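You operate a simulated robot arm through the tools that you are given. There is no shell and no other tool.

You are at the controls of a simulated robot arm. One attempt, no reset.

JOB
Grease the green ring all round with the yellow brush from the kit drawer.
Fine: lay the brush on the work table and shut the drawer; the brush ends in the orange tray, the grease lid on its tub. Where these are worked on the way, their far stop is far enough and under half their travel is too little: kit drawer. A coat counts when it lies all over at full strength: go over it till it gets no stronger.

Only the result counts: the job must be done as asked and must still hold three seconds after the hand-in. Knocking over, shifting, dropping, spilling or breaking anything else fails it. Lids that push on must go on centred and level and be pressed home; caps that screw on are set level and turned clockwise until they are tight.

ROBOT AND FRAMES
A 7-joint arm with a two-finger parallel gripper, fixed in place. Base frame: the origin is on the floor under the middle of its stand, x ahead of it, y to its left, z up. Lengths are in cm, angles in rad, forces in N, time in s.
It reaches about 137.2 cm from its shoulder. Its first joint turns from -2.601 to 2.601 rad. Payload 3.43 kg.
Tool frame: the origin (TCP) lies between the finger pads and is the grasp point; the fingertips stand 3 cm ahead of it; z points along the fingers, y is the line along which they close. Largest opening 9.4 cm; finger width 2.8, thickness 1; the body of the gripper, 5 by 9.6 cm, starts 5.5 cm behind the TCP.
Orientation is told as [roll, pitch, yaw] about the base's x, y, z axes, in that order, counted from this pose: with the fingers straight down and closing along the base's y, the tool's x points along the base's -x, its y along +y and its z along -z.

CONTROLS
- The arm moves only by the tool step_arm. Its argument "motion" is a list of rows, each a list of 7 numbers: the shift along the base's x, y, z in cm, then the turn, a rotation vector about the base's x, y, z in degrees, then the gripper command, from -1 (fully open) to 1 (shut), values between in proportion. In form: [[x, y, z, wx, wy, wz, fingers], ...]. A call has 1 to 20 rows; each row is the pose to reach, as a shift and turn from the pose commanded when the call began. A row lasts 0.2 s, in which the tool goes at most 5 cm and 0.15 rad; a call with a longer step from one row to the next is refused whole, and so is a gripper value outside its range. A pose out of reach is approached as far as the arm can. The call stops where the force on the tool passes 40 N (or 10 N more than at its start, if that is more) or the arm is blocked; 0.2 s more then pass. The fingers move at their own pace (about 4.5 cm/s each) and stop on an object; they squeeze with about 38 N. The grip force told is the motor's: it shows also when the fingers shut on nothing. Time passes only in rows, and 0.2 s behind the last, so rows that repeat a pose let the fingers close. The reply holds the time, the measured pose of the TCP, the force on the tool along the base axes, the opening and the grip force, in the units named above and with some noise, with the torque about the TCP (base axes, N m) and any sound that the robot's microphone picked up.
- Cameras (640 x 400 px; columns grow to the right, rows downward): "scene" is fixed at [39.84, 66.15, 157.11]; the picture's right is [0.71, 0.70, 0.00], its down [0.65, -0.66, -0.37] and it looks along [-0.26, 0.26, -0.93] (base axes); focal length 214 px, centre (320, 200). "wrist" rides on the gripper at [7.6, 1.4, -10.2] in the tool frame; the picture's right is [-0.18, 0.98, 0.00], its down [-0.75, -0.14, -0.64] and it looks along [-0.63, -0.12, 0.77] (tool axes); focal length 243 px, centre (320, 200). There is no depth. A picture from a camera that has moved, and an enlarged one, comes with that camera's place and axes in the base frame and with its lens. The place of the scene camera against the robot may be out by one fixed shift of up to 1.8 cm in any direction.
- camera(camera): a new picture of that camera. No time passes.
- enlarge(camera, box): a new picture of the part [left, top, right, bottom] of that camera's present view, enlarged. No time passes.
- finish_job(): hands the job in; it is judged then, once.

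Places have to be worked out from the pictures, the camera data and where the tool is seen. Open the gripper and draw the arm clear of the work before you hand the job in, unless the task says otherwise.

The tools are called after "Call:" by a JSON object that holds its "method" and its "body". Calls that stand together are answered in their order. step_arm: Moves the arm, as the interface text tells. Its arguments: {"type":"object","properties":{"motion":{"type":"array"}},"required":["motion"]} The other tools are called the same way: camera (camera) takes a picture; enlarge (camera, box) takes an enlarged picture of a part of a camera's view; finish_job () hands the job in.

At the start:

```text
time_s: 0.0
position: [16.1, 79.02, 117.28]
tool_rot: [0.0, -0.001, -0.001]
force: [0.1, -0.2, 0.0]
wrist_torque: [-0.01, 0.02, 0.0]
gripper_width: 9.43
finger_force: 0.0
```

scene: 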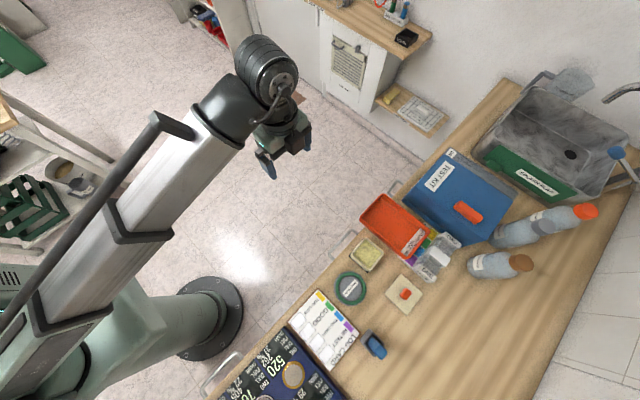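
wrist: 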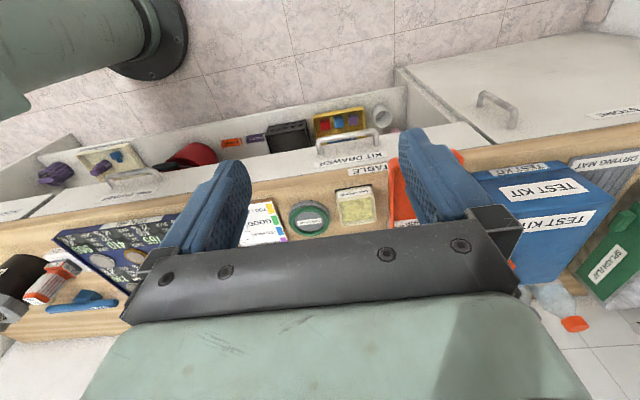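

I'll start by looking closer at the scene from both cameras to identify the items.

Call:
{"method": "enlarge", "body": {"camera": "scene", "box": [200, 160, 460, 400]}}

Call:
{"method": "enlarge", "body": {"camera": "scene", "box": [340, 120, 640, 320]}}

Call:
{"method": "enlarge", "body": {"camera": "wrist", "box": [0, 80, 320, 330]}}

Call:
{"method": "enlarge", "body": {"camera": "wrist", "box": [200, 80, 520, 280]}}

```text
1.67 times, centred on (330, 280) of scene
camera zoom: at [39.84, 66.15, 157.11], right [0.71, 0.7, 0.0], down [0.65, -0.66, -0.37], along [-0.26, 0.26, -0.93], focal length 358 px, centre (303, 67)
```

zoom: 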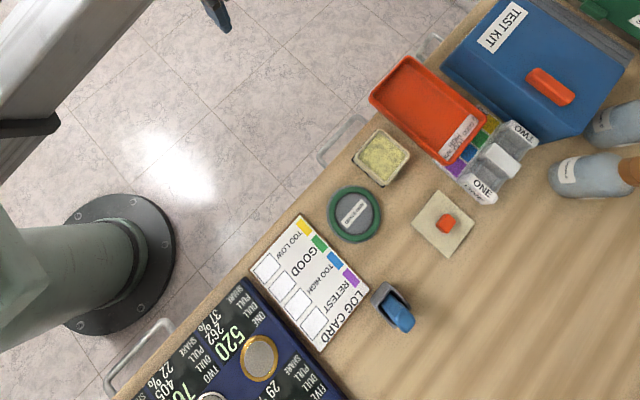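

```text
2.00 times, centred on (490, 220) of scene
camera zoom: at [39.84, 66.15, 157.11], right [0.71, 0.7, 0.0], down [0.65, -0.66, -0.37], along [-0.26, 0.26, -0.93], focal length 429 px, centre (-20, 160)
```

zoom: 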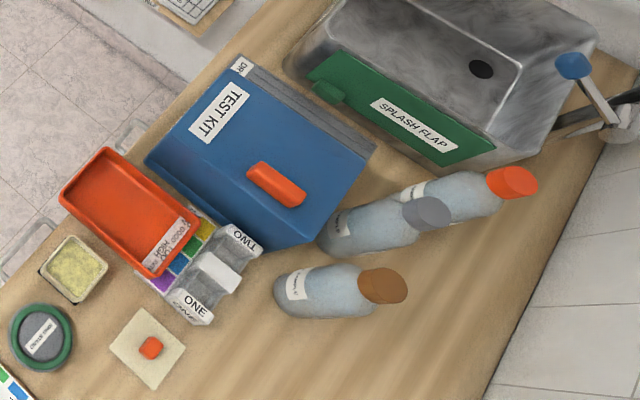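

```text
1.60 times, centred on (160, 205) of wrist
camera zoom: at [8.41, 80.53, 127.7], right [0.18, 0.98, 0.0], down [0.75, -0.14, 0.64], along [0.63, -0.12, -0.77], focal length 388 px, centre (576, 192)
```

zoom: 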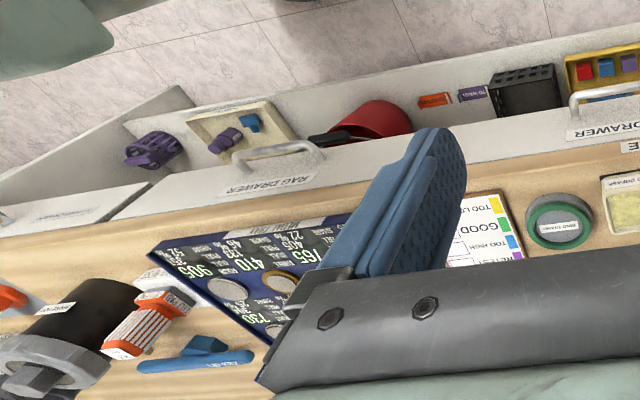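

```text
2.00 times, centred on (360, 180) of wrist
camera zoom: at [8.41, 80.53, 127.7], right [0.18, 0.98, 0.0], down [0.75, -0.14, 0.64], along [0.63, -0.12, -0.77], focal length 485 px, centre (240, 240)
```

zoom: 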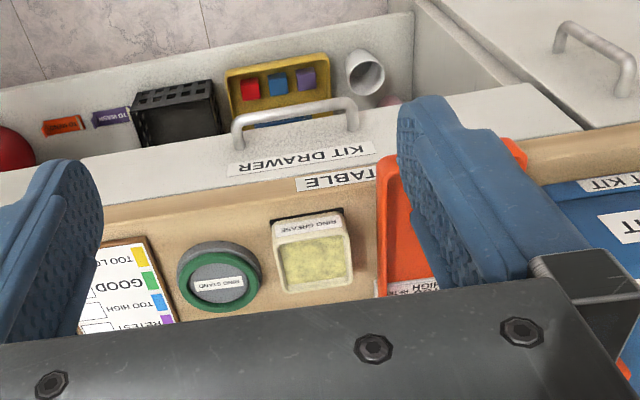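

The table top looks to be at about z≈86 and the kit drawer handle near [34, 82, 78]. I'll enlarge the drawer area in both cameras for better measurement.

Call:
{"method": "enlarge", "body": {"camera": "wrist", "box": [290, 100, 410, 200]}}

Call:
{"method": "enlarge", "body": {"camera": "scene", "box": [310, 180, 430, 300]}}

Call:
{"method": "enlarge", "body": {"camera": "scene", "box": [200, 300, 400, 400]}}

Call:
{"method": "enlarge", "body": {"camera": "scene", "box": [320, 60, 480, 160]}}

```text
4.00 times, centred on (350, 150) of wrist
camera zoom: at [8.41, 80.53, 127.7], right [0.18, 0.98, 0.0], down [0.75, -0.14, 0.64], along [0.63, -0.12, -0.77], focal length 970 px, centre (200, 400)
```

zoom: 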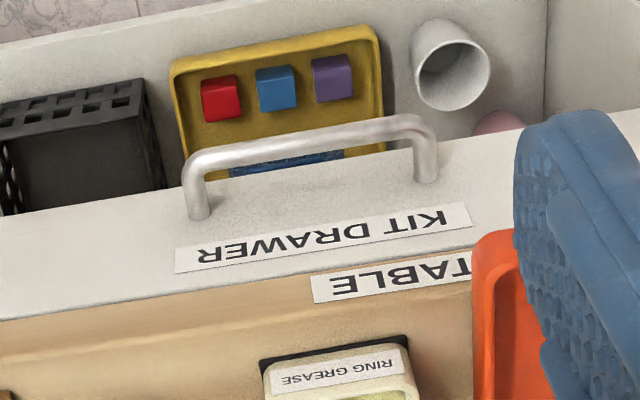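

```text
3.33 times, centred on (370, 240) of scene
camera zoom: at [39.84, 66.15, 157.11], right [0.71, 0.7, 0.0], down [0.65, -0.66, -0.37], along [-0.26, 0.26, -0.93], focal length 715 px, centre (153, 67)
```

zoom: 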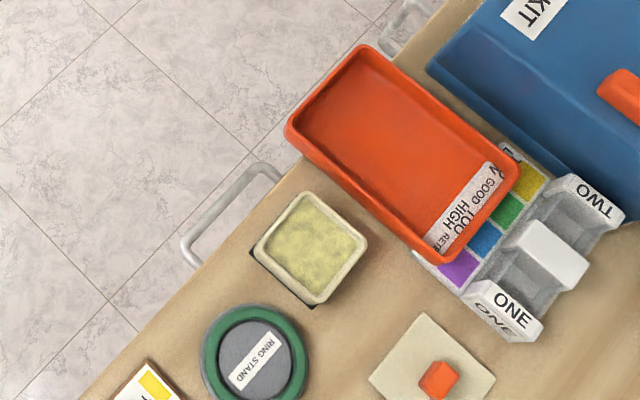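

```text
3.20 times, centred on (300, 350) of scene
camera zoom: at [39.84, 66.15, 157.11], right [0.71, 0.7, 0.0], down [0.65, -0.66, -0.37], along [-0.26, 0.26, -0.93], focal length 686 px, centre (384, -280)
```

zoom: 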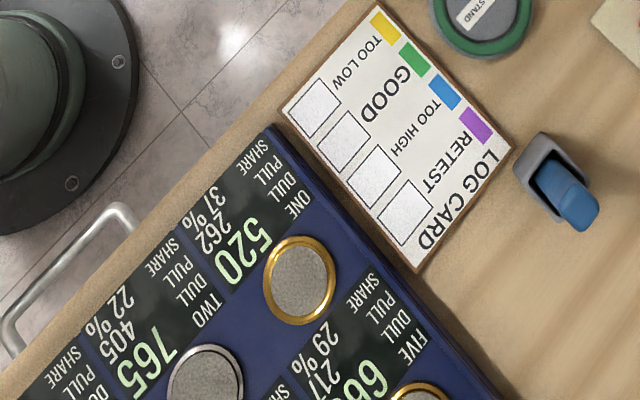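

```text
4.00 times, centred on (400, 110) of scene
camera zoom: at [39.84, 66.15, 157.11], right [0.71, 0.7, 0.0], down [0.65, -0.66, -0.37], along [-0.26, 0.26, -0.93], focal length 858 px, centre (0, 560)
```

zoom: 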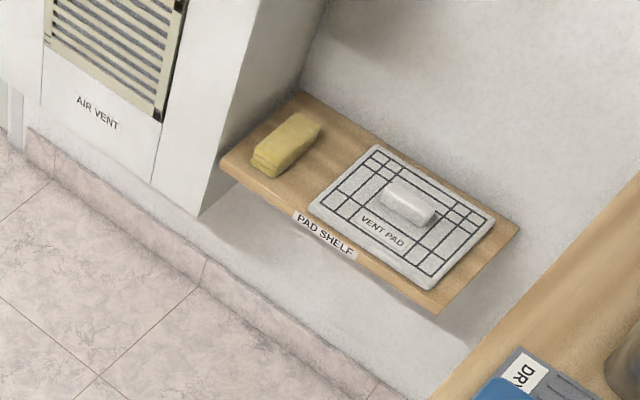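

The handle bar is about 13 cm wide along y, at x≈34, z≈74. I'll turn the gripper to point forward (+x), closing vertically, at a safe standoff, and then look.

Call:
{"method": "step_arm", "body": {"motion": [[0, 0, 0, 4.33, -4.33, -4.33, -1], [0, 0, 0, 8.66, -8.66, -8.66, -1], [-0.5, 0.5, -1, 12.99, -12.99, -12.99, -1], [-1, 1, -2, 17.32, -17.32, -17.32, -1], [-1.5, 1.5, -3, 21.65, -21.65, -21.65, -1], [-2, 2, -4, 25.98, -25.98, -25.98, -1], [-2.5, 2.5, -5, 30.31, -30.31, -30.31, -1], [-3, 3, -6, 34.64, -34.64, -34.64, -1], [-3.5, 3, -7, 38.97, -38.97, -38.97, -1], [-4, 3, -8, 43.3, -43.3, -43.3, -1], [-4, 3, -9, 47.63, -47.63, -47.63, -1], [-4, 3, -10, 51.96, -51.96, -51.96, -1], [-4, 3, -11, 56.29, -56.29, -56.29, -1], [-4, 3, -12, 60.62, -60.62, -60.62, -1], [-4, 3, -13, 64.95, -64.95, -64.95, -1], [-4, 3, -14, 69.28, -69.28, -69.28, -1], [-4, 3, -14, 69.28, -69.28, -69.28, -1]]}}

```text
time_s: 3.6
position: [12.32, 81.88, 106.83]
tool_rot: [1.566, -0.048, -1.572]
force: [-0.3, 0.0, -0.8]
wrist_torque: [0.0, -0.01, 0.01]
gripper_width: 9.39
finger_force: 0.1
out of reach, approached as far as the arm can: row 16, 17
```

The arm hit a joint limit on the last stretch. I'll look at the configuration.

Call:
{"method": "camera", "body": {"camera": "scene"}}

Call:
{"method": "camera", "body": {"camera": "wrist"}}

```text
taken
```

scene: 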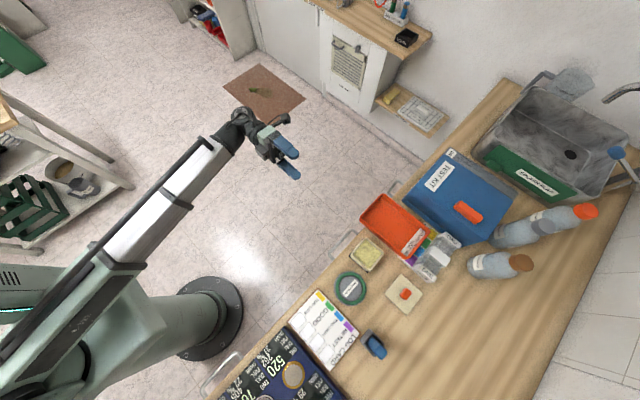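

```text
taken
camera wrist: at [1.79, 89.56, 108.04], right [0.0, -0.14, 0.99], down [-0.64, -0.76, -0.1], along [0.77, -0.64, -0.09], focal length 243 px, centre (320, 200)
```

wrist: 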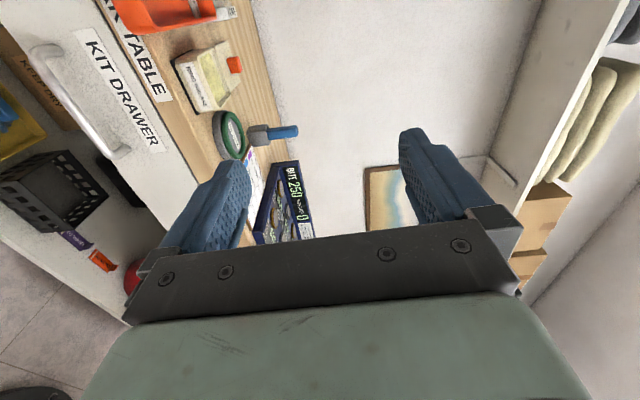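

Now I have a side view of the drawer front. I'll enlarge to measure the handle, the drawer front and the table edge.

Call:
{"method": "enlarge", "body": {"camera": "wrist", "box": [0, 0, 240, 160]}}

Call:
{"method": "enlarge", "body": {"camera": "wrist", "box": [0, 20, 160, 180]}}

Call:
{"method": "enlarge", "body": {"camera": "wrist", "box": [160, 20, 320, 180]}}

```text
2.50 times, centred on (120, 80) of wrist
camera zoom: at [1.79, 89.56, 108.04], right [0.0, -0.14, 0.99], down [-0.64, -0.76, -0.1], along [0.77, -0.64, -0.09], focal length 606 px, centre (820, 500)
```

zoom: 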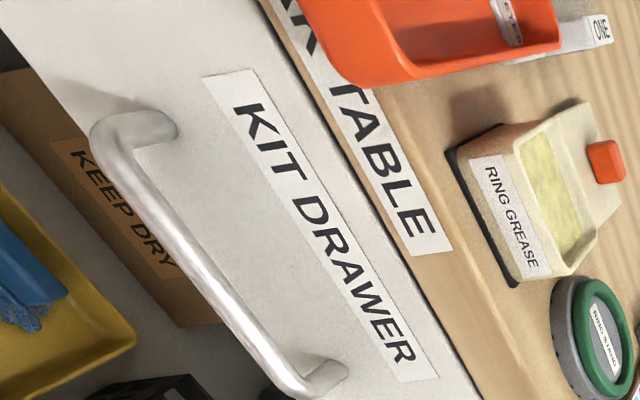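

```text
2.50 times, centred on (80, 100) of wrist
camera zoom: at [1.79, 89.56, 108.04], right [0.0, -0.14, 0.99], down [-0.64, -0.76, -0.1], along [0.77, -0.64, -0.09], focal length 606 px, centre (920, 450)
```

zoom: 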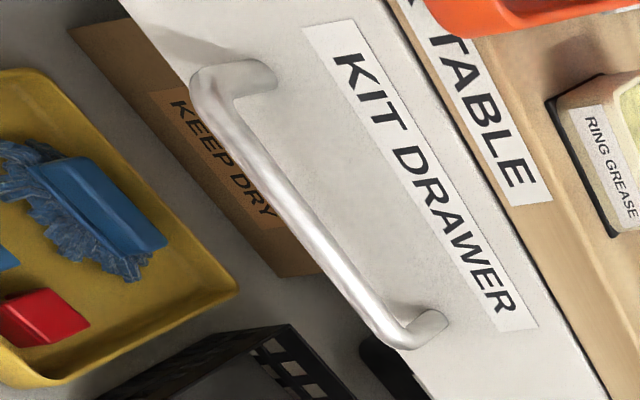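

```text
2.50 times, centred on (240, 100) of wrist
camera zoom: at [1.79, 89.56, 108.04], right [0.0, -0.14, 0.99], down [-0.64, -0.76, -0.1], along [0.77, -0.64, -0.09], focal length 606 px, centre (520, 450)
```

zoom: 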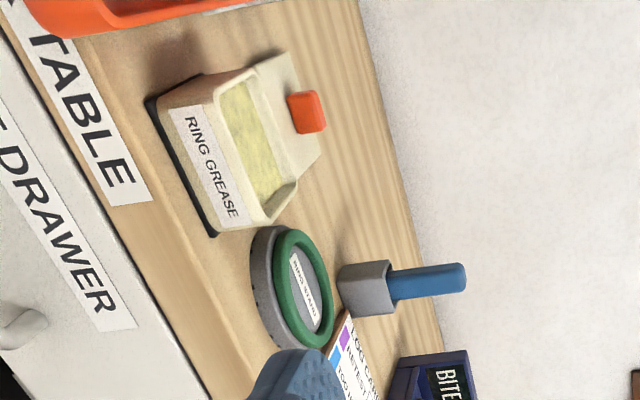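

The handle bar sits at about x 33.6, y 75.6–88.9, z 75.2, with the drawer front and table edge at x≈37. A fully horizontal gripper is near a limit, so I'll tilt the fingers to about 40° from vertical and move to a standoff.

Call:
{"method": "step_arm", "body": {"motion": [[0, 0, 0, 0, 8, 0, -1], [1, 0, -1, 0, 16, 0, -0.5], [2, 0, -2, 0, 24, 0, 0], [4, 0, -4, 0, 32, 0, 0.2], [6, 0, -6, 0, 40, 0, 0.4], [8, 0, -7, 0, 48, 0, 0.4], [10, 0, -8, 0, 50, 0, 0.4], [12, 0, -10, 0, 50, 0, 0.4], [12, 0, -10, 0, 50, 0, 0.4]]}}

Call:
{"method": "camera", "body": {"camera": "wrist"}}

Call:
{"method": "camera", "body": {"camera": "scene"}}

```text
time_s: 5.6
position: [24.25, 81.81, 96.67]
tool_rot: [0.697, 0.001, -1.572]
force: [0.1, 0.3, -0.7]
wrist_torque: [0.01, -0.05, 0.02]
gripper_width: 2.81
finger_force: 0.0
out of reach, approached as far as the arm can: row 1, 2, 3, 4, 5
```

```text
taken
camera wrist: at [18.64, 89.44, 105.61], right [0.75, -0.18, 0.63], down [-0.52, -0.75, 0.4], along [0.4, -0.63, -0.66], focal length 243 px, centre (320, 200)
```

wrist: 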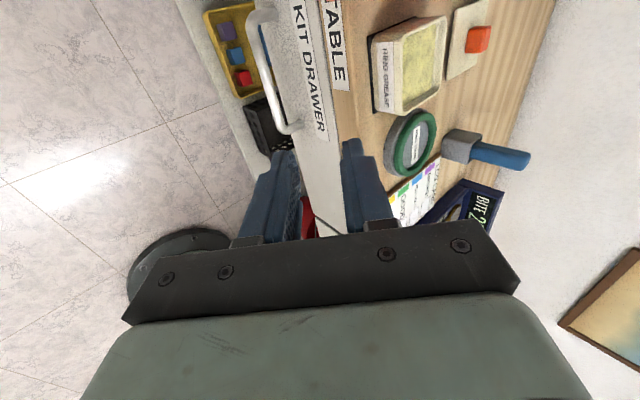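

```text
taken
```

scene: 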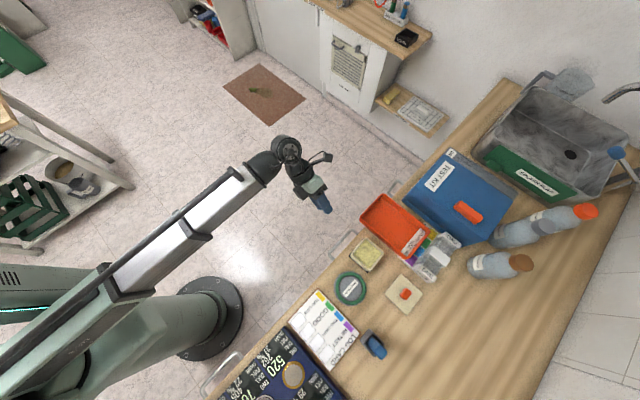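

The pose is reached with fingers 2.8 cm apart. I'll enlarge to confirm the bar position from this new view.

Call:
{"method": "enlarge", "body": {"camera": "wrist", "box": [200, 0, 360, 160]}}

Call:
{"method": "enlarge", "body": {"camera": "wrist", "box": [340, 0, 580, 220]}}

```text
2.50 times, centred on (280, 80) of wrist
camera zoom: at [18.64, 89.44, 105.61], right [0.75, -0.18, 0.63], down [-0.52, -0.75, 0.4], along [0.4, -0.63, -0.66], focal length 606 px, centre (420, 500)
```

zoom: 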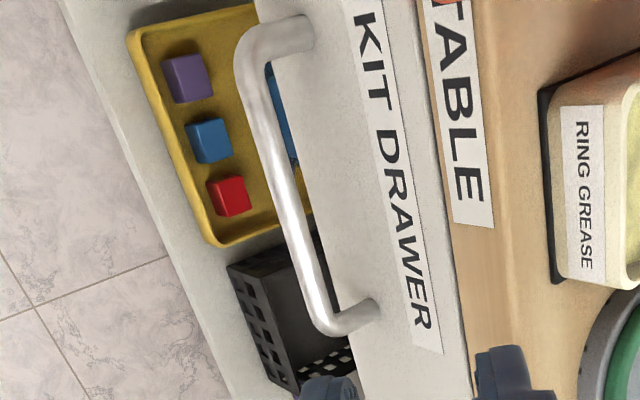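

```text
1.82 times, centred on (460, 110) of wrist
camera zoom: at [18.64, 89.44, 105.61], right [0.75, -0.18, 0.63], down [-0.52, -0.75, 0.4], along [0.4, -0.63, -0.66], focal length 441 px, centre (66, 364)
```

zoom: 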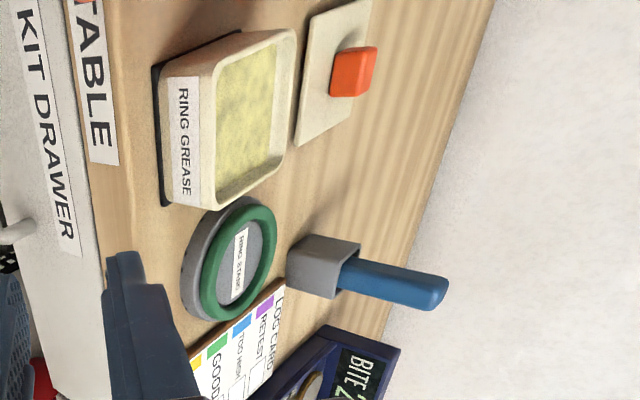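

The three views agree: bar centre at x≈34.0, z≈74.8, drawer face at x≈37.2. I'll move to about 4 cm short of the grip point along the finger direction and check.

Call:
{"method": "step_arm", "body": {"motion": [[1, 0.2, -3, 0, 0, 0, 0.447], [2, 0.4, -7, 0, 0, 0, 0.447], [3, 0.5, -11, 0, 0, 0, 0.447], [3.5, 0.5, -14.4, 0, 0, 0, 0.447], [4.8, 0.5, -16, 0, 0, 0, 0.447], [6.1, 0.5, -17.5, 0, 0, 0, 0.447], [6.1, 0.5, -17.5, 0, 0, 0, 0.447]]}}

Call:
{"method": "camera", "body": {"camera": "wrist"}}

Call:
{"method": "enlarge", "body": {"camera": "scene", "box": [260, 160, 420, 300]}}

```text
time_s: 7.2
position: [31.74, 82.04, 80.55]
tool_rot: [0.688, -0.018, -1.547]
force: [-1.0, 1.2, -1.1]
wrist_torque: [-0.02, 0.0, 0.0]
gripper_width: 2.6
finger_force: 0.0
out of reach, approached as far as the arm can: row 3, 4, 5, 6, 7
```

```text
taken
camera wrist: at [26.07, 89.62, 89.43], right [0.76, -0.15, 0.63], down [-0.5, -0.76, 0.42], along [0.41, -0.63, -0.66], focal length 243 px, centre (320, 200)
```

wrist: 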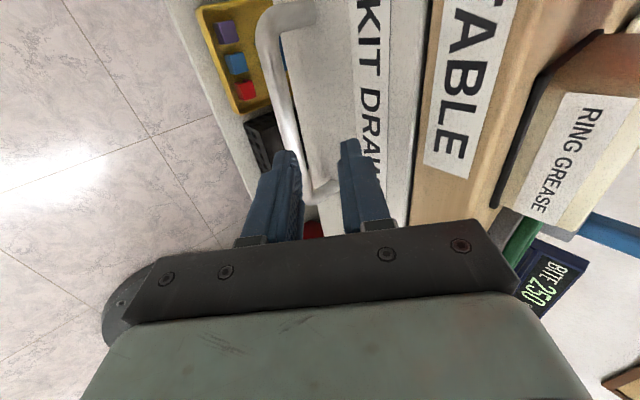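

```text
2.86 times, centred on (340, 230) of scene
camera zoom: at [39.84, 66.15, 157.11], right [0.71, 0.7, 0.0], down [0.65, -0.66, -0.37], along [-0.26, 0.26, -0.93], focal length 613 px, centre (263, 114)
```

zoom: 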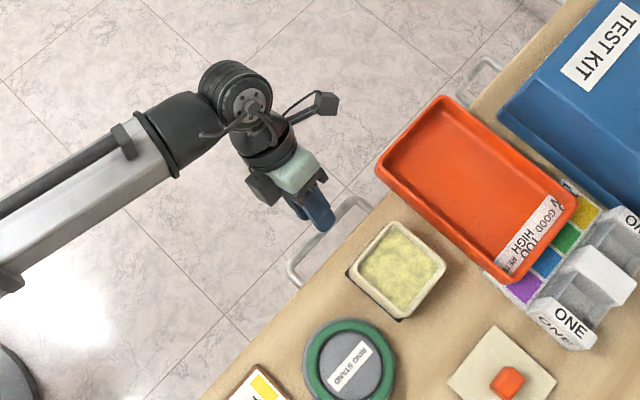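

The arm appears to have a minimum reach (wrist too close to its shoulder). I'll use a steeper 30° tilt and grip nearer the +y end of the bar (y≈86), which keeps the wrist farther out while pulling.

Call:
{"method": "step_arm", "body": {"motion": [[-0.3, 1.4, 0.5, 0.3, 3, -0.5, 0.447], [-0.6, 2.8, 0.5, 0.7, 6, -1, 0.447], [-1.0, 4.2, 0, 1.0, 9.4, -1.4, 0.447], [-1.0, 4.2, 0, 1.0, 9.4, -1.4, 0.447]]}}

Call:
{"method": "camera", "body": {"camera": "wrist"}}

```text
time_s: 8.2
position: [31.19, 86.16, 80.83]
tool_rot: [0.528, 0.01, -1.586]
force: [-0.3, -0.5, 0.9]
wrist_torque: [0.01, -0.02, -0.01]
gripper_width: 2.6
finger_force: 0.0
out of reach, approached as far as the arm can: row 1, 2, 3, 4
```

```text
taken
camera wrist: at [27.34, 93.73, 90.67], right [0.85, -0.2, 0.49], down [-0.46, -0.75, 0.47], along [0.28, -0.63, -0.73], focal length 243 px, centre (320, 200)
```

wrist: 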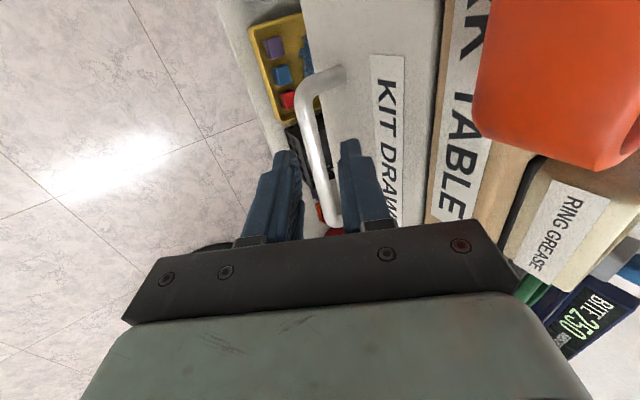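

Still flagged near a limit though close to target. I'll look at the arm's shape in the scene view.

Call:
{"method": "camera", "body": {"camera": "scene"}}

Call:
{"method": "enlarge", "body": {"camera": "scene", "box": [0, 120, 400, 400]}}

```text
taken
```

scene: 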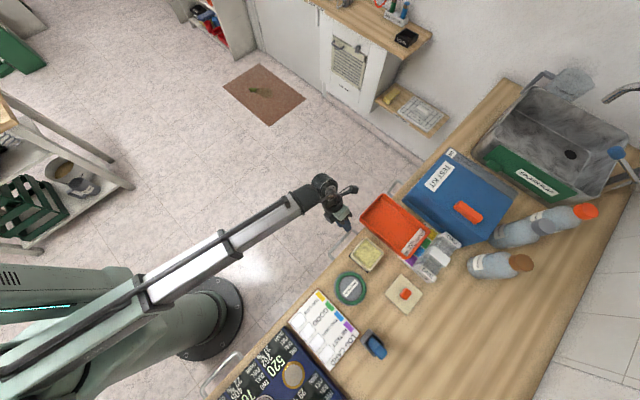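

```text
1.43 times, centred on (200, 260) of scene
camera zoom: at [39.84, 66.15, 157.11], right [0.71, 0.7, 0.0], down [0.65, -0.66, -0.37], along [-0.26, 0.26, -0.93], focal length 306 px, centre (491, 114)
```

zoom: 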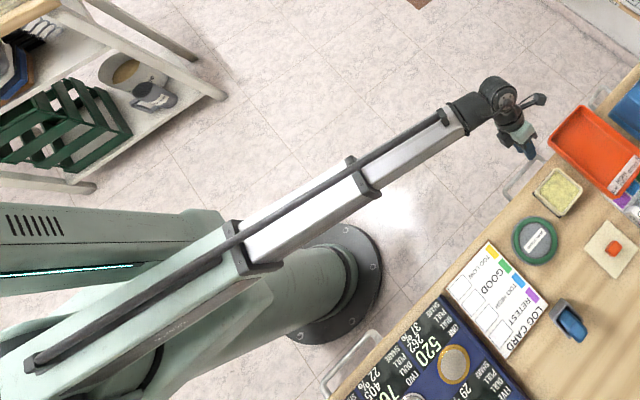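

The boom is telescopic, so reach isn't the issue; it looks like a wrist joint limit. I'll raise and rotate the hand 180° about its own axis (via yaw 0) to use the other wrist configuration.

Call:
{"method": "step_arm", "body": {"motion": [[-1, 0, 3, 0, 0, 0, 0.447], [-2, 0, 6, -4, 0, 6.93, 0.447], [-3, 0, 9, -8, 0, 13.86, 0.447], [-4, 0, 12, -12, 0, 20.78, 0.447], [-5, 0, 14, -16, 0, 27.71, 0.447], [-5, 0, 14, -20, 0, 34.64, 0.447], [-5, 0, 14, -24, 0, 41.57, 0.447], [-5, 0, 14, -28, 0, 48.5, 0.447], [-5, 0, 14, -32, 0, 55.43, 0.447], [-5, 0, 14, -36, 0, 62.35, 0.447], [-5, 0, 14, -40, 0, 69.28, 0.447], [-5, 0, 14, -44, 0, 76.21, 0.447], [-5, 0, 14, -45, 0, 77.94, 0.447]]}}

Call:
{"method": "step_arm", "body": {"motion": [[0, 0, 0, -4, 0, 6.93, 0.447], [0, 0, 0, -8, 0, 13.86, 0.447], [0, 0, 0, -12, 0, 20.78, 0.447], [0, 0, 0, -16, 0, 27.71, 0.447], [0, 0, 0, -20, 0, 34.64, 0.447], [0, 0, 0, -24, 0, 41.57, 0.447], [0, 0, 0, -28, 0, 48.5, 0.447], [0, 0, 0, -32, 0, 55.43, 0.447], [0, 0, 0, -36, 0, 62.35, 0.447], [0, 0, 0, -40, 0, 69.28, 0.447], [0, 0, 0, -44, 0, 76.21, 0.447], [0, 0, 0, -45, 0, 77.94, 0.447]]}}

```text
time_s: 11.0
position: [26.35, 86.08, 94.86]
tool_rot: [0.026, -0.523, -0.033]
force: [-0.3, 0.3, 0.4]
wrist_torque: [0.04, 0.01, 0.03]
gripper_width: 2.58
finger_force: 0.1
```

```text
time_s: 13.6
position: [26.22, 86.04, 94.86]
tool_rot: [-0.513, -0.015, 1.547]
force: [-1.1, -0.6, -0.6]
wrist_torque: [0.02, -0.01, 0.01]
gripper_width: 2.62
finger_force: 0.1
```

The other wrist configuration is reached without complaint. Now descend to the standoff above the bar, correcting small angle errors.

Call:
{"method": "step_arm", "body": {"motion": [[1, 0.1, -3.5, -0.4, -0.3, 0.7, 0.447], [2, 0.15, -7, -0.86, -0.6, 1.4, 0.447], [3.2, 0.15, -11, -0.86, -0.6, 1.4, 0.447], [4.5, 0.15, -14.4, -0.86, -0.6, 1.4, 0.447], [4.5, 0.15, -14.4, -0.86, -0.6, 1.4, 0.447]]}}

Call:
{"method": "camera", "body": {"camera": "wrist"}}

Call:
{"method": "camera", "body": {"camera": "scene"}}

```text
time_s: 14.8
position: [30.7, 86.17, 80.42]
tool_rot: [-0.523, 0.0, 1.569]
force: [0.8, -0.5, -0.4]
wrist_torque: [0.01, -0.03, 0.01]
gripper_width: 2.61
finger_force: 0.1
```

```text
taken
camera wrist: at [24.31, 78.66, 88.81], right [-0.85, 0.19, -0.49], down [-0.2, 0.75, 0.63], along [0.49, 0.63, -0.61], focal length 243 px, centre (320, 200)
```

wrist: 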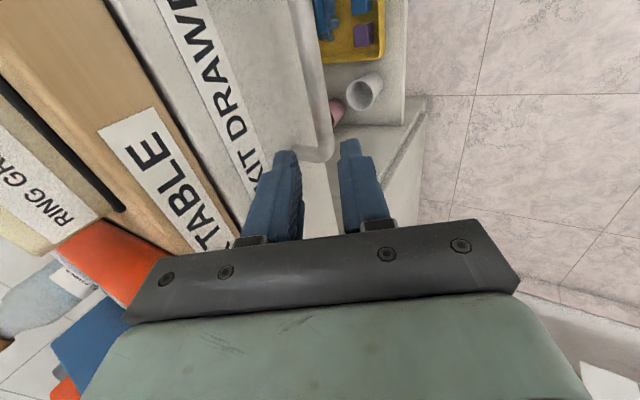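

```text
taken
```

scene: 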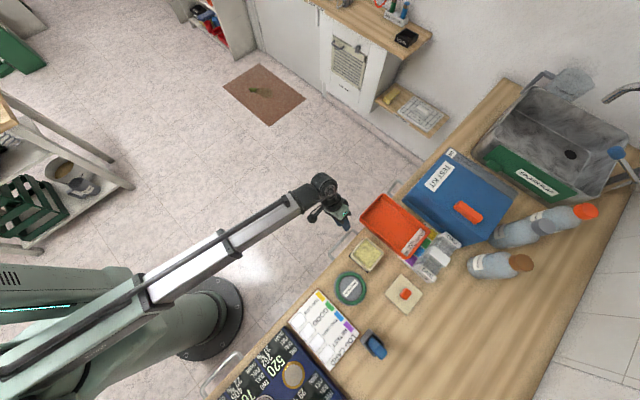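

This configuration reaches cleanly. I'll enlarge to check the bar's position relative to the fingers.

Call:
{"method": "enlarge", "body": {"camera": "wrist", "box": [220, 0, 420, 240]}}

```text
1.67 times, centred on (320, 120) of wrist
camera zoom: at [24.31, 78.66, 88.81], right [-0.85, 0.19, -0.49], down [-0.2, 0.75, 0.63], along [0.49, 0.63, -0.61], focal length 404 px, centre (320, 333)
```

zoom: 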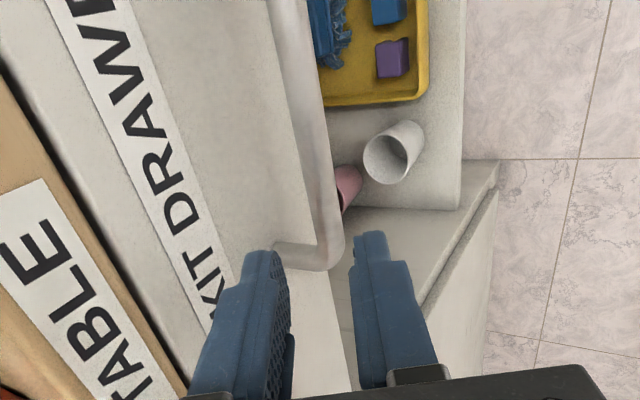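

The bar is aligned between the fingers (lateral error ~0.1 cm). Moving to the handle's middle in y, then sliding along the finger direction over the bar and closing.

Call:
{"method": "step_arm", "body": {"motion": [[0, -1.8, 0, 0, 0, 0, 0.447], [0, -3.6, 0, 0, 0, 0, 0.447], [0.6, -3.6, -1.04, 0, 0, 0, 0.447], [1.2, -3.6, -2.08, 0, 0, 0, 0.447], [1.8, -3.6, -3.12, 0, 0, 0, 0.447], [2.35, -3.6, -4.1, 0, 0, 0, 0.447], [2.35, -3.6, -4.1, 0, 0, 0, 0.447]]}}

Call:
{"method": "camera", "body": {"camera": "wrist"}}

```text
time_s: 16.4
position: [33.09, 82.43, 76.37]
tool_rot: [-0.524, -0.001, 1.57]
force: [-1.1, -0.4, -0.6]
wrist_torque: [0.0, 0.01, 0.04]
gripper_width: 2.61
finger_force: 0.0
```

```text
taken
camera wrist: at [26.6, 74.98, 84.66], right [-0.85, 0.19, -0.49], down [-0.2, 0.75, 0.63], along [0.49, 0.63, -0.61], focal length 243 px, centre (320, 200)
```

wrist: 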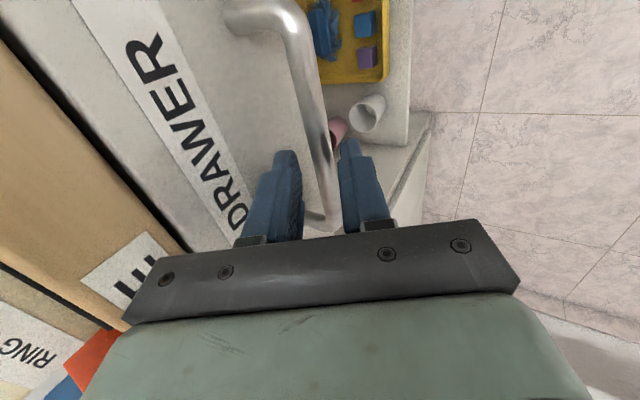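

The bar is between the fingers with no contact force. Closing the gripper on it.

Call:
{"method": "step_arm", "body": {"motion": [[0, 0, 0, 0, 0, 0, 1], [0, 0, 0, 0, 0, 0, 1], [0, 0, 0, 0, 0, 0, 1], [0, 0, 0, 0, 0, 0, 1]]}}

```text
time_s: 17.4
position: [32.81, 82.6, 76.58]
tool_rot: [-0.524, -0.002, 1.572]
force: [-6.8, -3.3, 11.7]
wrist_torque: [-0.25, 0.04, -0.18]
gripper_width: 0.0
finger_force: 33.1
stopped in row 4: the force on the tool passed its limit at 43 N (the readings are from after the stop); the commanded pose is now the measured one
```

The fingers shut fully, so the bar slipped past the tips: it was only at their ends. I'll look before reopening.

Call:
{"method": "enlarge", "body": {"camera": "wrist", "box": [200, 0, 440, 260]}}

Call:
{"method": "enlarge", "body": {"camera": "scene", "box": [290, 170, 410, 270]}}

```text
1.54 times, centred on (320, 130) of wrist
camera zoom: at [26.35, 74.96, 85.01], right [-0.85, 0.18, -0.49], down [-0.2, 0.75, 0.63], along [0.49, 0.63, -0.6], focal length 373 px, centre (320, 308)
```

zoom: 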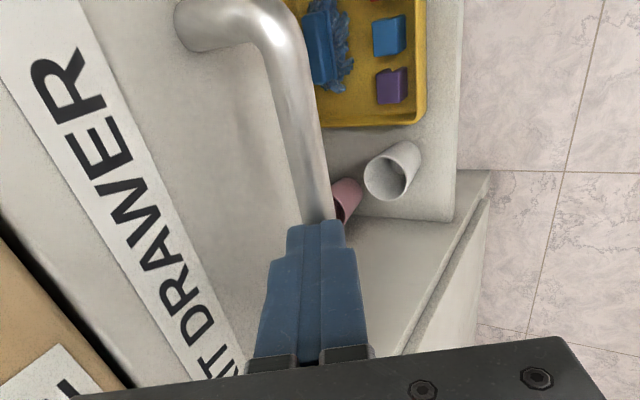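

```text
4.00 times, centred on (350, 220) of scene
camera zoom: at [39.84, 66.15, 157.11], right [0.71, 0.7, 0.0], down [0.65, -0.66, -0.37], along [-0.26, 0.26, -0.93], focal length 858 px, centre (200, 120)
```

zoom: 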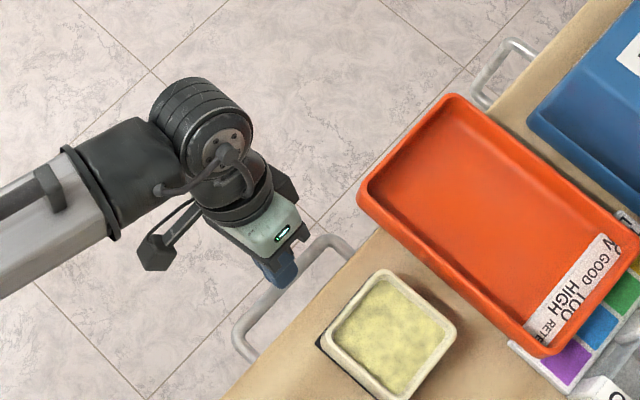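

The fingertips rest on top of the bar, so the bar is about 1 cm lower than estimated (≈[34.5, 73.4]). I'll back off a little, reopen, and re-measure.

Call:
{"method": "step_arm", "body": {"motion": [[-0.75, 0, 1.3, 0, 0, 0, 1], [-1.5, 0, 2.6, 0, 0, 0, 0.4], [-1.5, 0, 2.6, 0, 0, 0, 0.4], [-1.5, 0, 2.6, 0, 0, 0, 0.4]]}}

Call:
{"method": "enlarge", "body": {"camera": "wrist", "box": [200, 0, 440, 240]}}

```text
time_s: 18.4
position: [31.36, 82.83, 79.19]
tool_rot: [-0.523, -0.003, 1.573]
force: [0.5, -0.1, -0.3]
wrist_torque: [-0.01, -0.03, 0.05]
gripper_width: 2.79
finger_force: 0.0
```

```text
1.67 times, centred on (320, 120) of wrist
camera zoom: at [24.94, 75.14, 87.59], right [-0.85, 0.18, -0.49], down [-0.2, 0.75, 0.63], along [0.49, 0.63, -0.6], focal length 404 px, centre (320, 333)
```

zoom: 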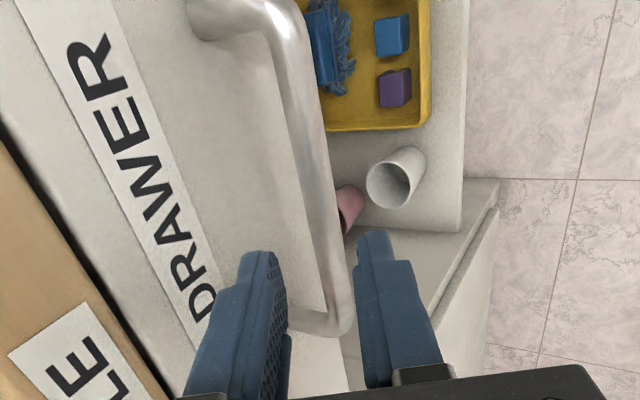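

Contact evidence puts the bar centre at about [34.6, 82.8, 73.4] and the drawer face near x≈38. I'll go in about 1.5 cm deeper than before, then close.

Call:
{"method": "step_arm", "body": {"motion": [[0.65, 0, -1.13, 0, 0, 0, 0.4], [1.3, 0, -2.25, 0, 0, 0, 0.4], [1.95, 0, -3.38, 0, 0, 0, 0.4], [2.3, 0, -3.98, 0, 0, 0, 0.4], [2.6, 0, -4.5, 0, 0, 0, 0.4], [2.6, 0, -4.5, 0, 0, 0, 0.4]]}}

Call:
{"method": "step_arm", "body": {"motion": [[0, 0, 0, 0, 0, 0, 1], [0, 0, 0, 0, 0, 0, 1], [0, 0, 0, 0, 0, 0, 1]]}}

```text
time_s: 19.9
position: [34.0, 82.74, 74.76]
tool_rot: [-0.523, -0.002, 1.574]
force: [0.1, -0.9, -0.2]
wrist_torque: [-0.02, 0.03, -0.02]
gripper_width: 2.82
finger_force: 0.0
```

```text
time_s: 20.6
position: [34.04, 82.85, 74.73]
tool_rot: [-0.523, -0.004, 1.572]
force: [-6.2, 0.4, -5.2]
wrist_torque: [0.6, 0.1, -0.78]
gripper_width: 1.39
finger_force: 44.7
```

The bar is gripped (1.39 cm). Now pulling the drawer open along −x.

Call:
{"method": "step_arm", "body": {"motion": [[-1, 0, 0, 0, 0, 0, 1], [-2.2, 0, 0, 0, 0, 0, 1], [-3.6, 0, 0, 0, 0, 0, 1], [-5, 0, 0, 0, 0, 0, 1], [-6.5, 0, 0, 0, 0, 0, 1], [-8, 0, 0, 0, 0, 0, 1], [-9.5, 0, 0, 0, 0, 0, 1], [-11, 0, 0, 0, 0, 0, 1], [-12.5, 0, 0, 0, 0, 0, 1], [-14, 0, 0, 0, 0, 0, 1]]}}

Call:
{"method": "camera", "body": {"camera": "scene"}}

Call:
{"method": "camera", "body": {"camera": "wrist"}}

```text
time_s: 22.9
position: [19.88, 82.79, 74.62]
tool_rot: [-0.523, -0.002, 1.572]
force: [0.3, 20.6, -2.9]
wrist_torque: [-0.01, 0.1, -1.11]
gripper_width: 1.37
finger_force: 45.3
```

```text
taken
```

scene: 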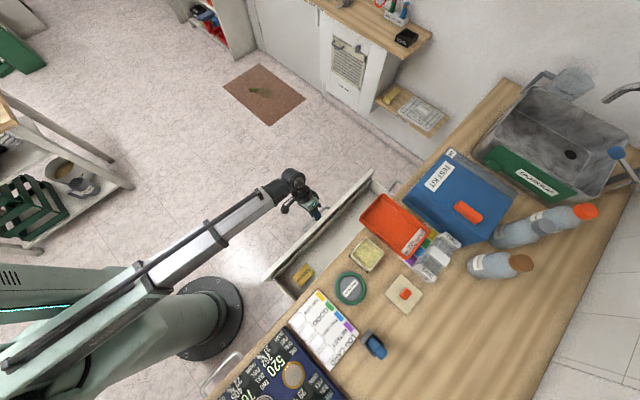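

```text
taken
camera wrist: at [13.36, 75.07, 82.98], right [-0.85, 0.18, -0.49], down [-0.2, 0.75, 0.63], along [0.48, 0.63, -0.6], focal length 243 px, centre (320, 200)
```

wrist: 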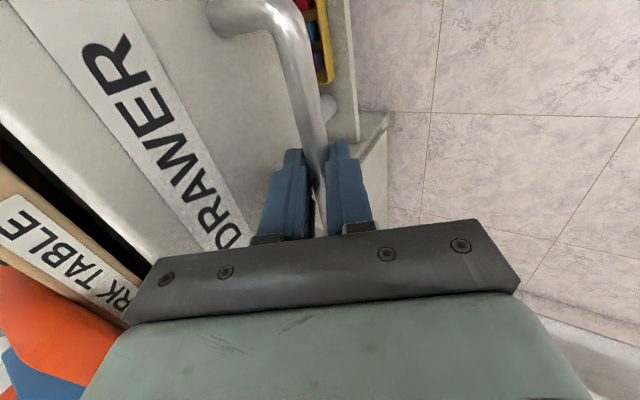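

The drawer is opening, with something yellow inside. A side force of 20 N in y has built up, so I'll ease slightly toward +y and keep pulling to the far stop.

Call:
{"method": "step_arm", "body": {"motion": [[-1, 0.15, 0, 0, 0, 0, 1], [-2.4, 0.15, 0, 0, 0, 0, 1], [-3.8, 0.15, 0, 0, 0, 0, 1], [-5.2, 0.15, 0, 0, 0, 0, 1], [-6.6, 0.15, 0, 0, 0, 0, 1], [-8, 0.15, 0, 0, 0, 0, 1], [-9.4, 0.15, 0, 0, 0, 0, 1], [-10.8, 0.15, 0, 0, 0, 0, 1], [-12.2, 0.15, 0, 0, 0, 0, 1]]}}

Call:
{"method": "camera", "body": {"camera": "scene"}}

```text
time_s: 24.9
position: [7.92, 82.7, 74.72]
tool_rot: [-0.524, 0.0, 1.569]
force: [1.0, -13.4, -16.2]
wrist_torque: [-0.51, 0.2, -1.3]
gripper_width: 1.35
finger_force: 45.1
```

```text
taken
```

scene: 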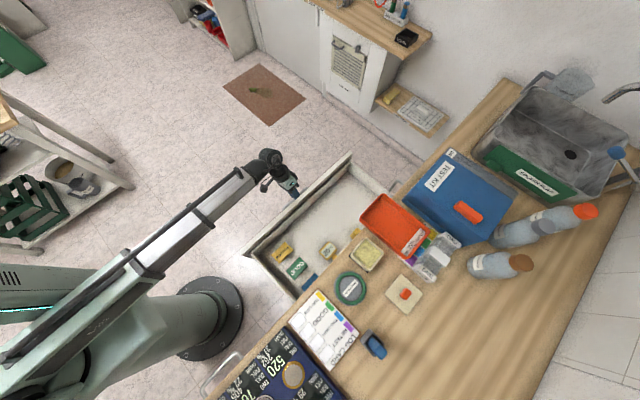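

Opened 26 cm so far; several items are visible in the drawer. I'll enlarge the drawer interior.

Call:
{"method": "enlarge", "body": {"camera": "scene", "box": [230, 150, 410, 300]}}

Call:
{"method": "enlarge", "body": {"camera": "scene", "box": [260, 220, 370, 300]}}

```text
2.67 times, centred on (320, 225) of scene
camera zoom: at [39.84, 66.15, 157.11], right [0.71, 0.7, 0.0], down [0.65, -0.66, -0.37], along [-0.26, 0.26, -0.93], focal length 572 px, centre (320, 133)
```

zoom: 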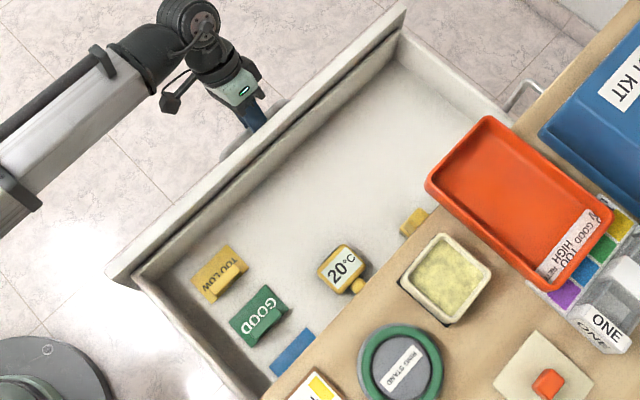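

```text
5.00 times, centred on (315, 260) of scene
camera zoom: at [39.84, 66.15, 157.11], right [0.71, 0.7, 0.0], down [0.65, -0.66, -0.37], along [-0.26, 0.26, -0.93], focal length 1072 px, centre (345, -100)
```

zoom: 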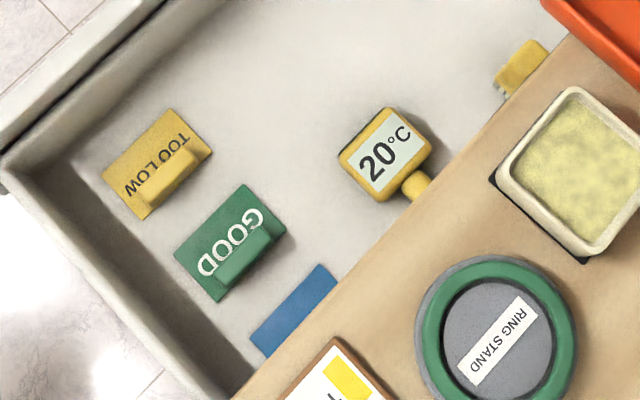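

A yellow item with bristles is just emerging under the tub's edge. I'll keep pulling toward the far stop, easing the side loads.

Call:
{"method": "step_arm", "body": {"motion": [[-1, -0.05, -0.1, 0, 0, 0, 1], [-2.4, -0.05, -0.1, 0, 0, 0, 1], [-3.8, -0.05, -0.1, 0, 0, 0, 1], [-5.2, -0.05, -0.1, 0, 0, 0, 1], [-6.6, -0.05, -0.1, 0, 0, 0, 1], [-8, -0.05, -0.1, 0, 0, 0, 1]]}}

Call:
{"method": "enlarge", "body": {"camera": "scene", "box": [210, 130, 390, 290]}}

```text
time_s: 26.2
position: [-0.0, 82.71, 74.8]
tool_rot: [-0.527, -0.001, 1.572]
force: [13.1, -12.7, 3.2]
wrist_torque: [0.93, -0.13, -0.31]
gripper_width: 1.4
finger_force: 44.7
```

```text
2.50 times, centred on (300, 210) of scene
camera zoom: at [39.84, 66.15, 157.11], right [0.71, 0.7, 0.0], down [0.65, -0.66, -0.37], along [-0.26, 0.26, -0.93], focal length 536 px, centre (370, 175)
```

zoom: 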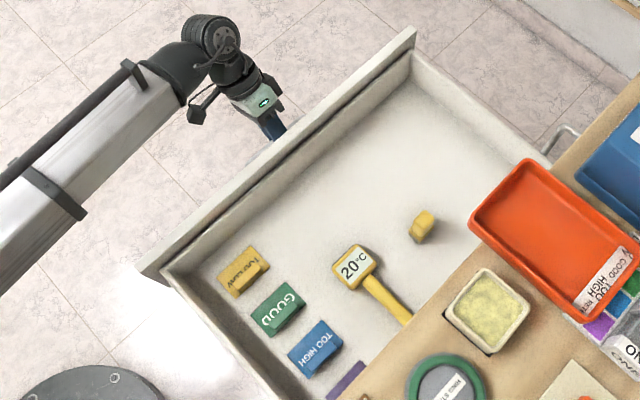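

Opened 34 cm with force rising to 13 N in x. I'll pull a little more to find the far stop.

Call:
{"method": "step_arm", "body": {"motion": [[-1, 0, -0.05, 0, 0, 0, 1], [-2, 0, -0.05, 0, 0, 0, 1], [-3, 0, -0.05, 0, 0, 0, 1]]}}

Call:
{"method": "enlarge", "body": {"camera": "scene", "box": [260, 190, 390, 290]}}

```text
time_s: 26.6
position: [-0.02, 82.74, 74.73]
tool_rot: [-0.537, -0.001, 1.568]
force: [7.3, -1.2, -2.7]
wrist_torque: [0.54, 0.06, -0.21]
gripper_width: 1.36
finger_force: 45.2
stopped in row 1: the force on the tool passed its limit at 51 N (the readings are from after the stop); the commanded pose is now the measured one
```

```text
4.00 times, centred on (325, 240) of scene
camera zoom: at [39.84, 66.15, 157.11], right [0.71, 0.7, 0.0], down [0.65, -0.66, -0.37], along [-0.26, 0.26, -0.93], focal length 858 px, centre (300, 40)
```

zoom: 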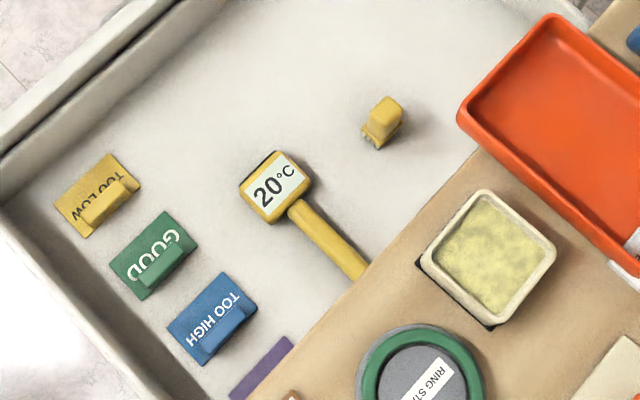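

Far stop reached (34 cm travel). The yellow item standing near the middle looks like a small brush. Releasing the handle and backing off along the fingers to look inside with the wrist camera.

Call:
{"method": "step_arm", "body": {"motion": [[0, 0, 0, 0, 0, 0, 0.4], [0, 0, 0, 0, 0, 0, 0.4], [0, 0, 0, 0, 0, 0, 0.4], [-0.75, 0, 1.3, 0, 0, 0, 0.4], [-1.5, 0, 2.6, 0, 0, 0, 0.4], [-2.5, 0, 4.33, 0, 0, 0, 0.4], [-3.5, 0, 6.06, 0, 0, 0, 0.4], [-4, 0, 9, 0, 0, 0, 0.4], [-4, 0, 13, 0, 0, 0, 0.4], [-4, 0, 17, 0, 0, 0, 0.4], [-4, 0, 21, 0, 0, 0, 0.4]]}}

Call:
{"method": "camera", "body": {"camera": "wrist"}}

Call:
{"method": "camera", "body": {"camera": "scene"}}

```text
time_s: 29.0
position: [-4.07, 82.61, 95.62]
tool_rot: [-0.536, 0.001, 1.567]
force: [0.5, -0.7, -0.1]
wrist_torque: [0.01, -0.03, 0.0]
gripper_width: 2.81
finger_force: 0.1
```

```text
taken
camera wrist: at [-10.66, 74.96, 103.88], right [-0.84, 0.19, -0.5], down [-0.21, 0.75, 0.62], along [0.49, 0.63, -0.6], focal length 243 px, centre (320, 200)
```

wrist: 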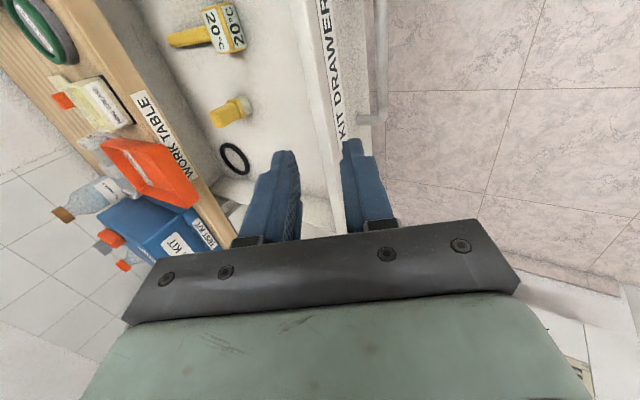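

```text
taken
```

scene: 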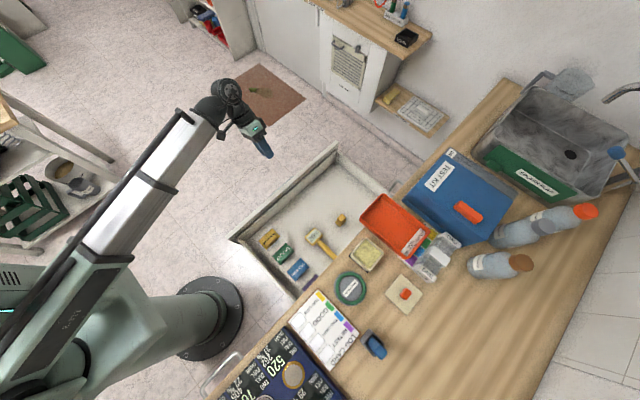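

Enlarging the wrist view of the brush in the drawer.

Call:
{"method": "enlarge", "body": {"camera": "wrist", "box": [150, 0, 330, 190]}}

Call:
{"method": "enlarge", "body": {"camera": "wrist", "box": [190, 70, 280, 150]}}

Call:
{"method": "enlarge", "body": {"camera": "scene", "box": [300, 190, 380, 260]}}

```text
2.11 times, centred on (240, 95) of wrist
camera zoom: at [-10.66, 74.96, 103.88], right [-0.84, 0.19, -0.5], down [-0.21, 0.75, 0.62], along [0.49, 0.63, -0.6], focal length 511 px, centre (488, 421)
```

zoom: 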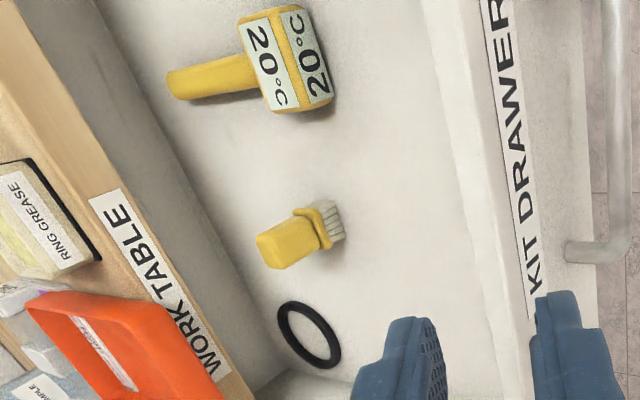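

```text
5.00 times, centred on (235, 110) of wrist
camera zoom: at [-10.66, 74.96, 103.88], right [-0.84, 0.19, -0.5], down [-0.21, 0.75, 0.62], along [0.49, 0.63, -0.6], focal length 1213 px, centre (745, 650)
```

zoom: 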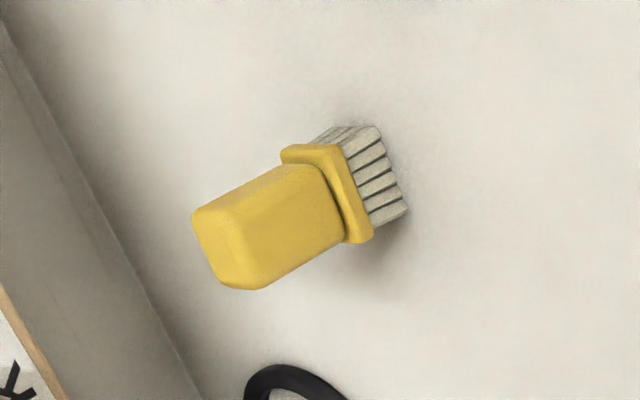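

```text
5.71 times, centred on (340, 225) of scene
camera zoom: at [39.84, 66.15, 157.11], right [0.71, 0.7, 0.0], down [0.65, -0.66, -0.37], along [-0.26, 0.26, -0.93], focal length 1226 px, centre (206, 57)
```

zoom: 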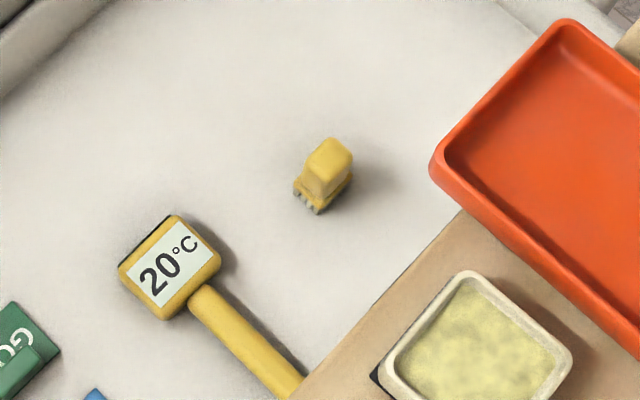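

The brush stands upright on its bristles at about [28.7, 88.2], handle top z≈78.6 — ideal to grip from above. I'll turn the hand straight down (yaw 0) and move over it at a safe height.

Call:
{"method": "step_arm", "body": {"motion": [[2, 0.4, 0.5, 1.96, 1.96, -7.31, 0.1], [4, 0.9, 1, 3.92, 3.92, -14.63, 0.1], [6, 1.3, 1, 5.88, 5.88, -21.94, 0.0], [8, 1.8, 1, 7.83, 7.83, -29.25, 0.0], [10, 2.2, 1, 9.79, 9.79, -36.56, 0.0], [12, 2.7, 1, 11.75, 11.75, -43.88, 0.0], [14, 3.2, 1, 13.71, 13.71, -51.19, 0.0], [16, 3.6, 1, 15.67, 15.67, -58.5, 0.0], [18, 4.1, 1, 17.63, 17.63, -65.81, 0.0], [20, 4.6, 1, 19.58, 19.58, -73.13, 0.0], [22, 5, 1, 21.54, 21.54, -80.44, 0.0], [24, 5.5, 1, 23.5, 23.5, -87.75, 0.0], [24, 5.5, 1, 23.5, 23.5, -87.75, 0.0]]}}

Call:
{"method": "camera", "body": {"camera": "wrist"}}

Call:
{"method": "camera", "body": {"camera": "scene"}}

```text
time_s: 31.8
position: [19.91, 88.37, 96.52]
tool_rot: [-0.013, 0.0, -0.003]
force: [0.4, 0.3, 0.3]
wrist_torque: [0.0, -0.02, -0.02]
gripper_width: 4.71
finger_force: 0.1
```

```text
taken
camera wrist: at [12.05, 89.97, 106.94], right [0.19, 0.98, -0.01], down [0.75, -0.14, 0.64], along [0.63, -0.13, -0.77], focal length 243 px, centre (320, 200)
```

wrist: 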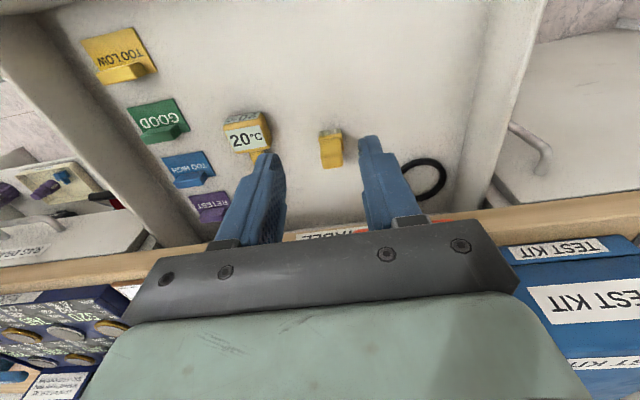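

```text
taken
```

scene: 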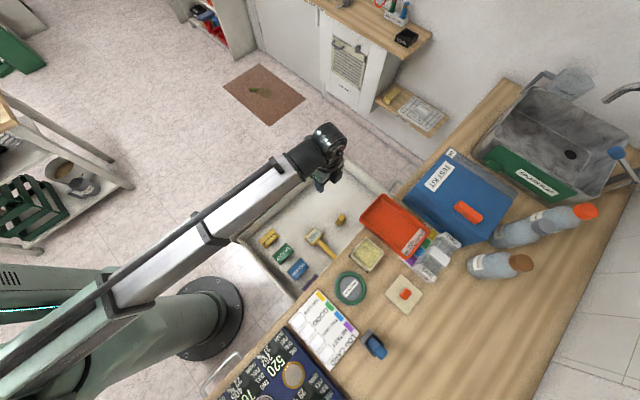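

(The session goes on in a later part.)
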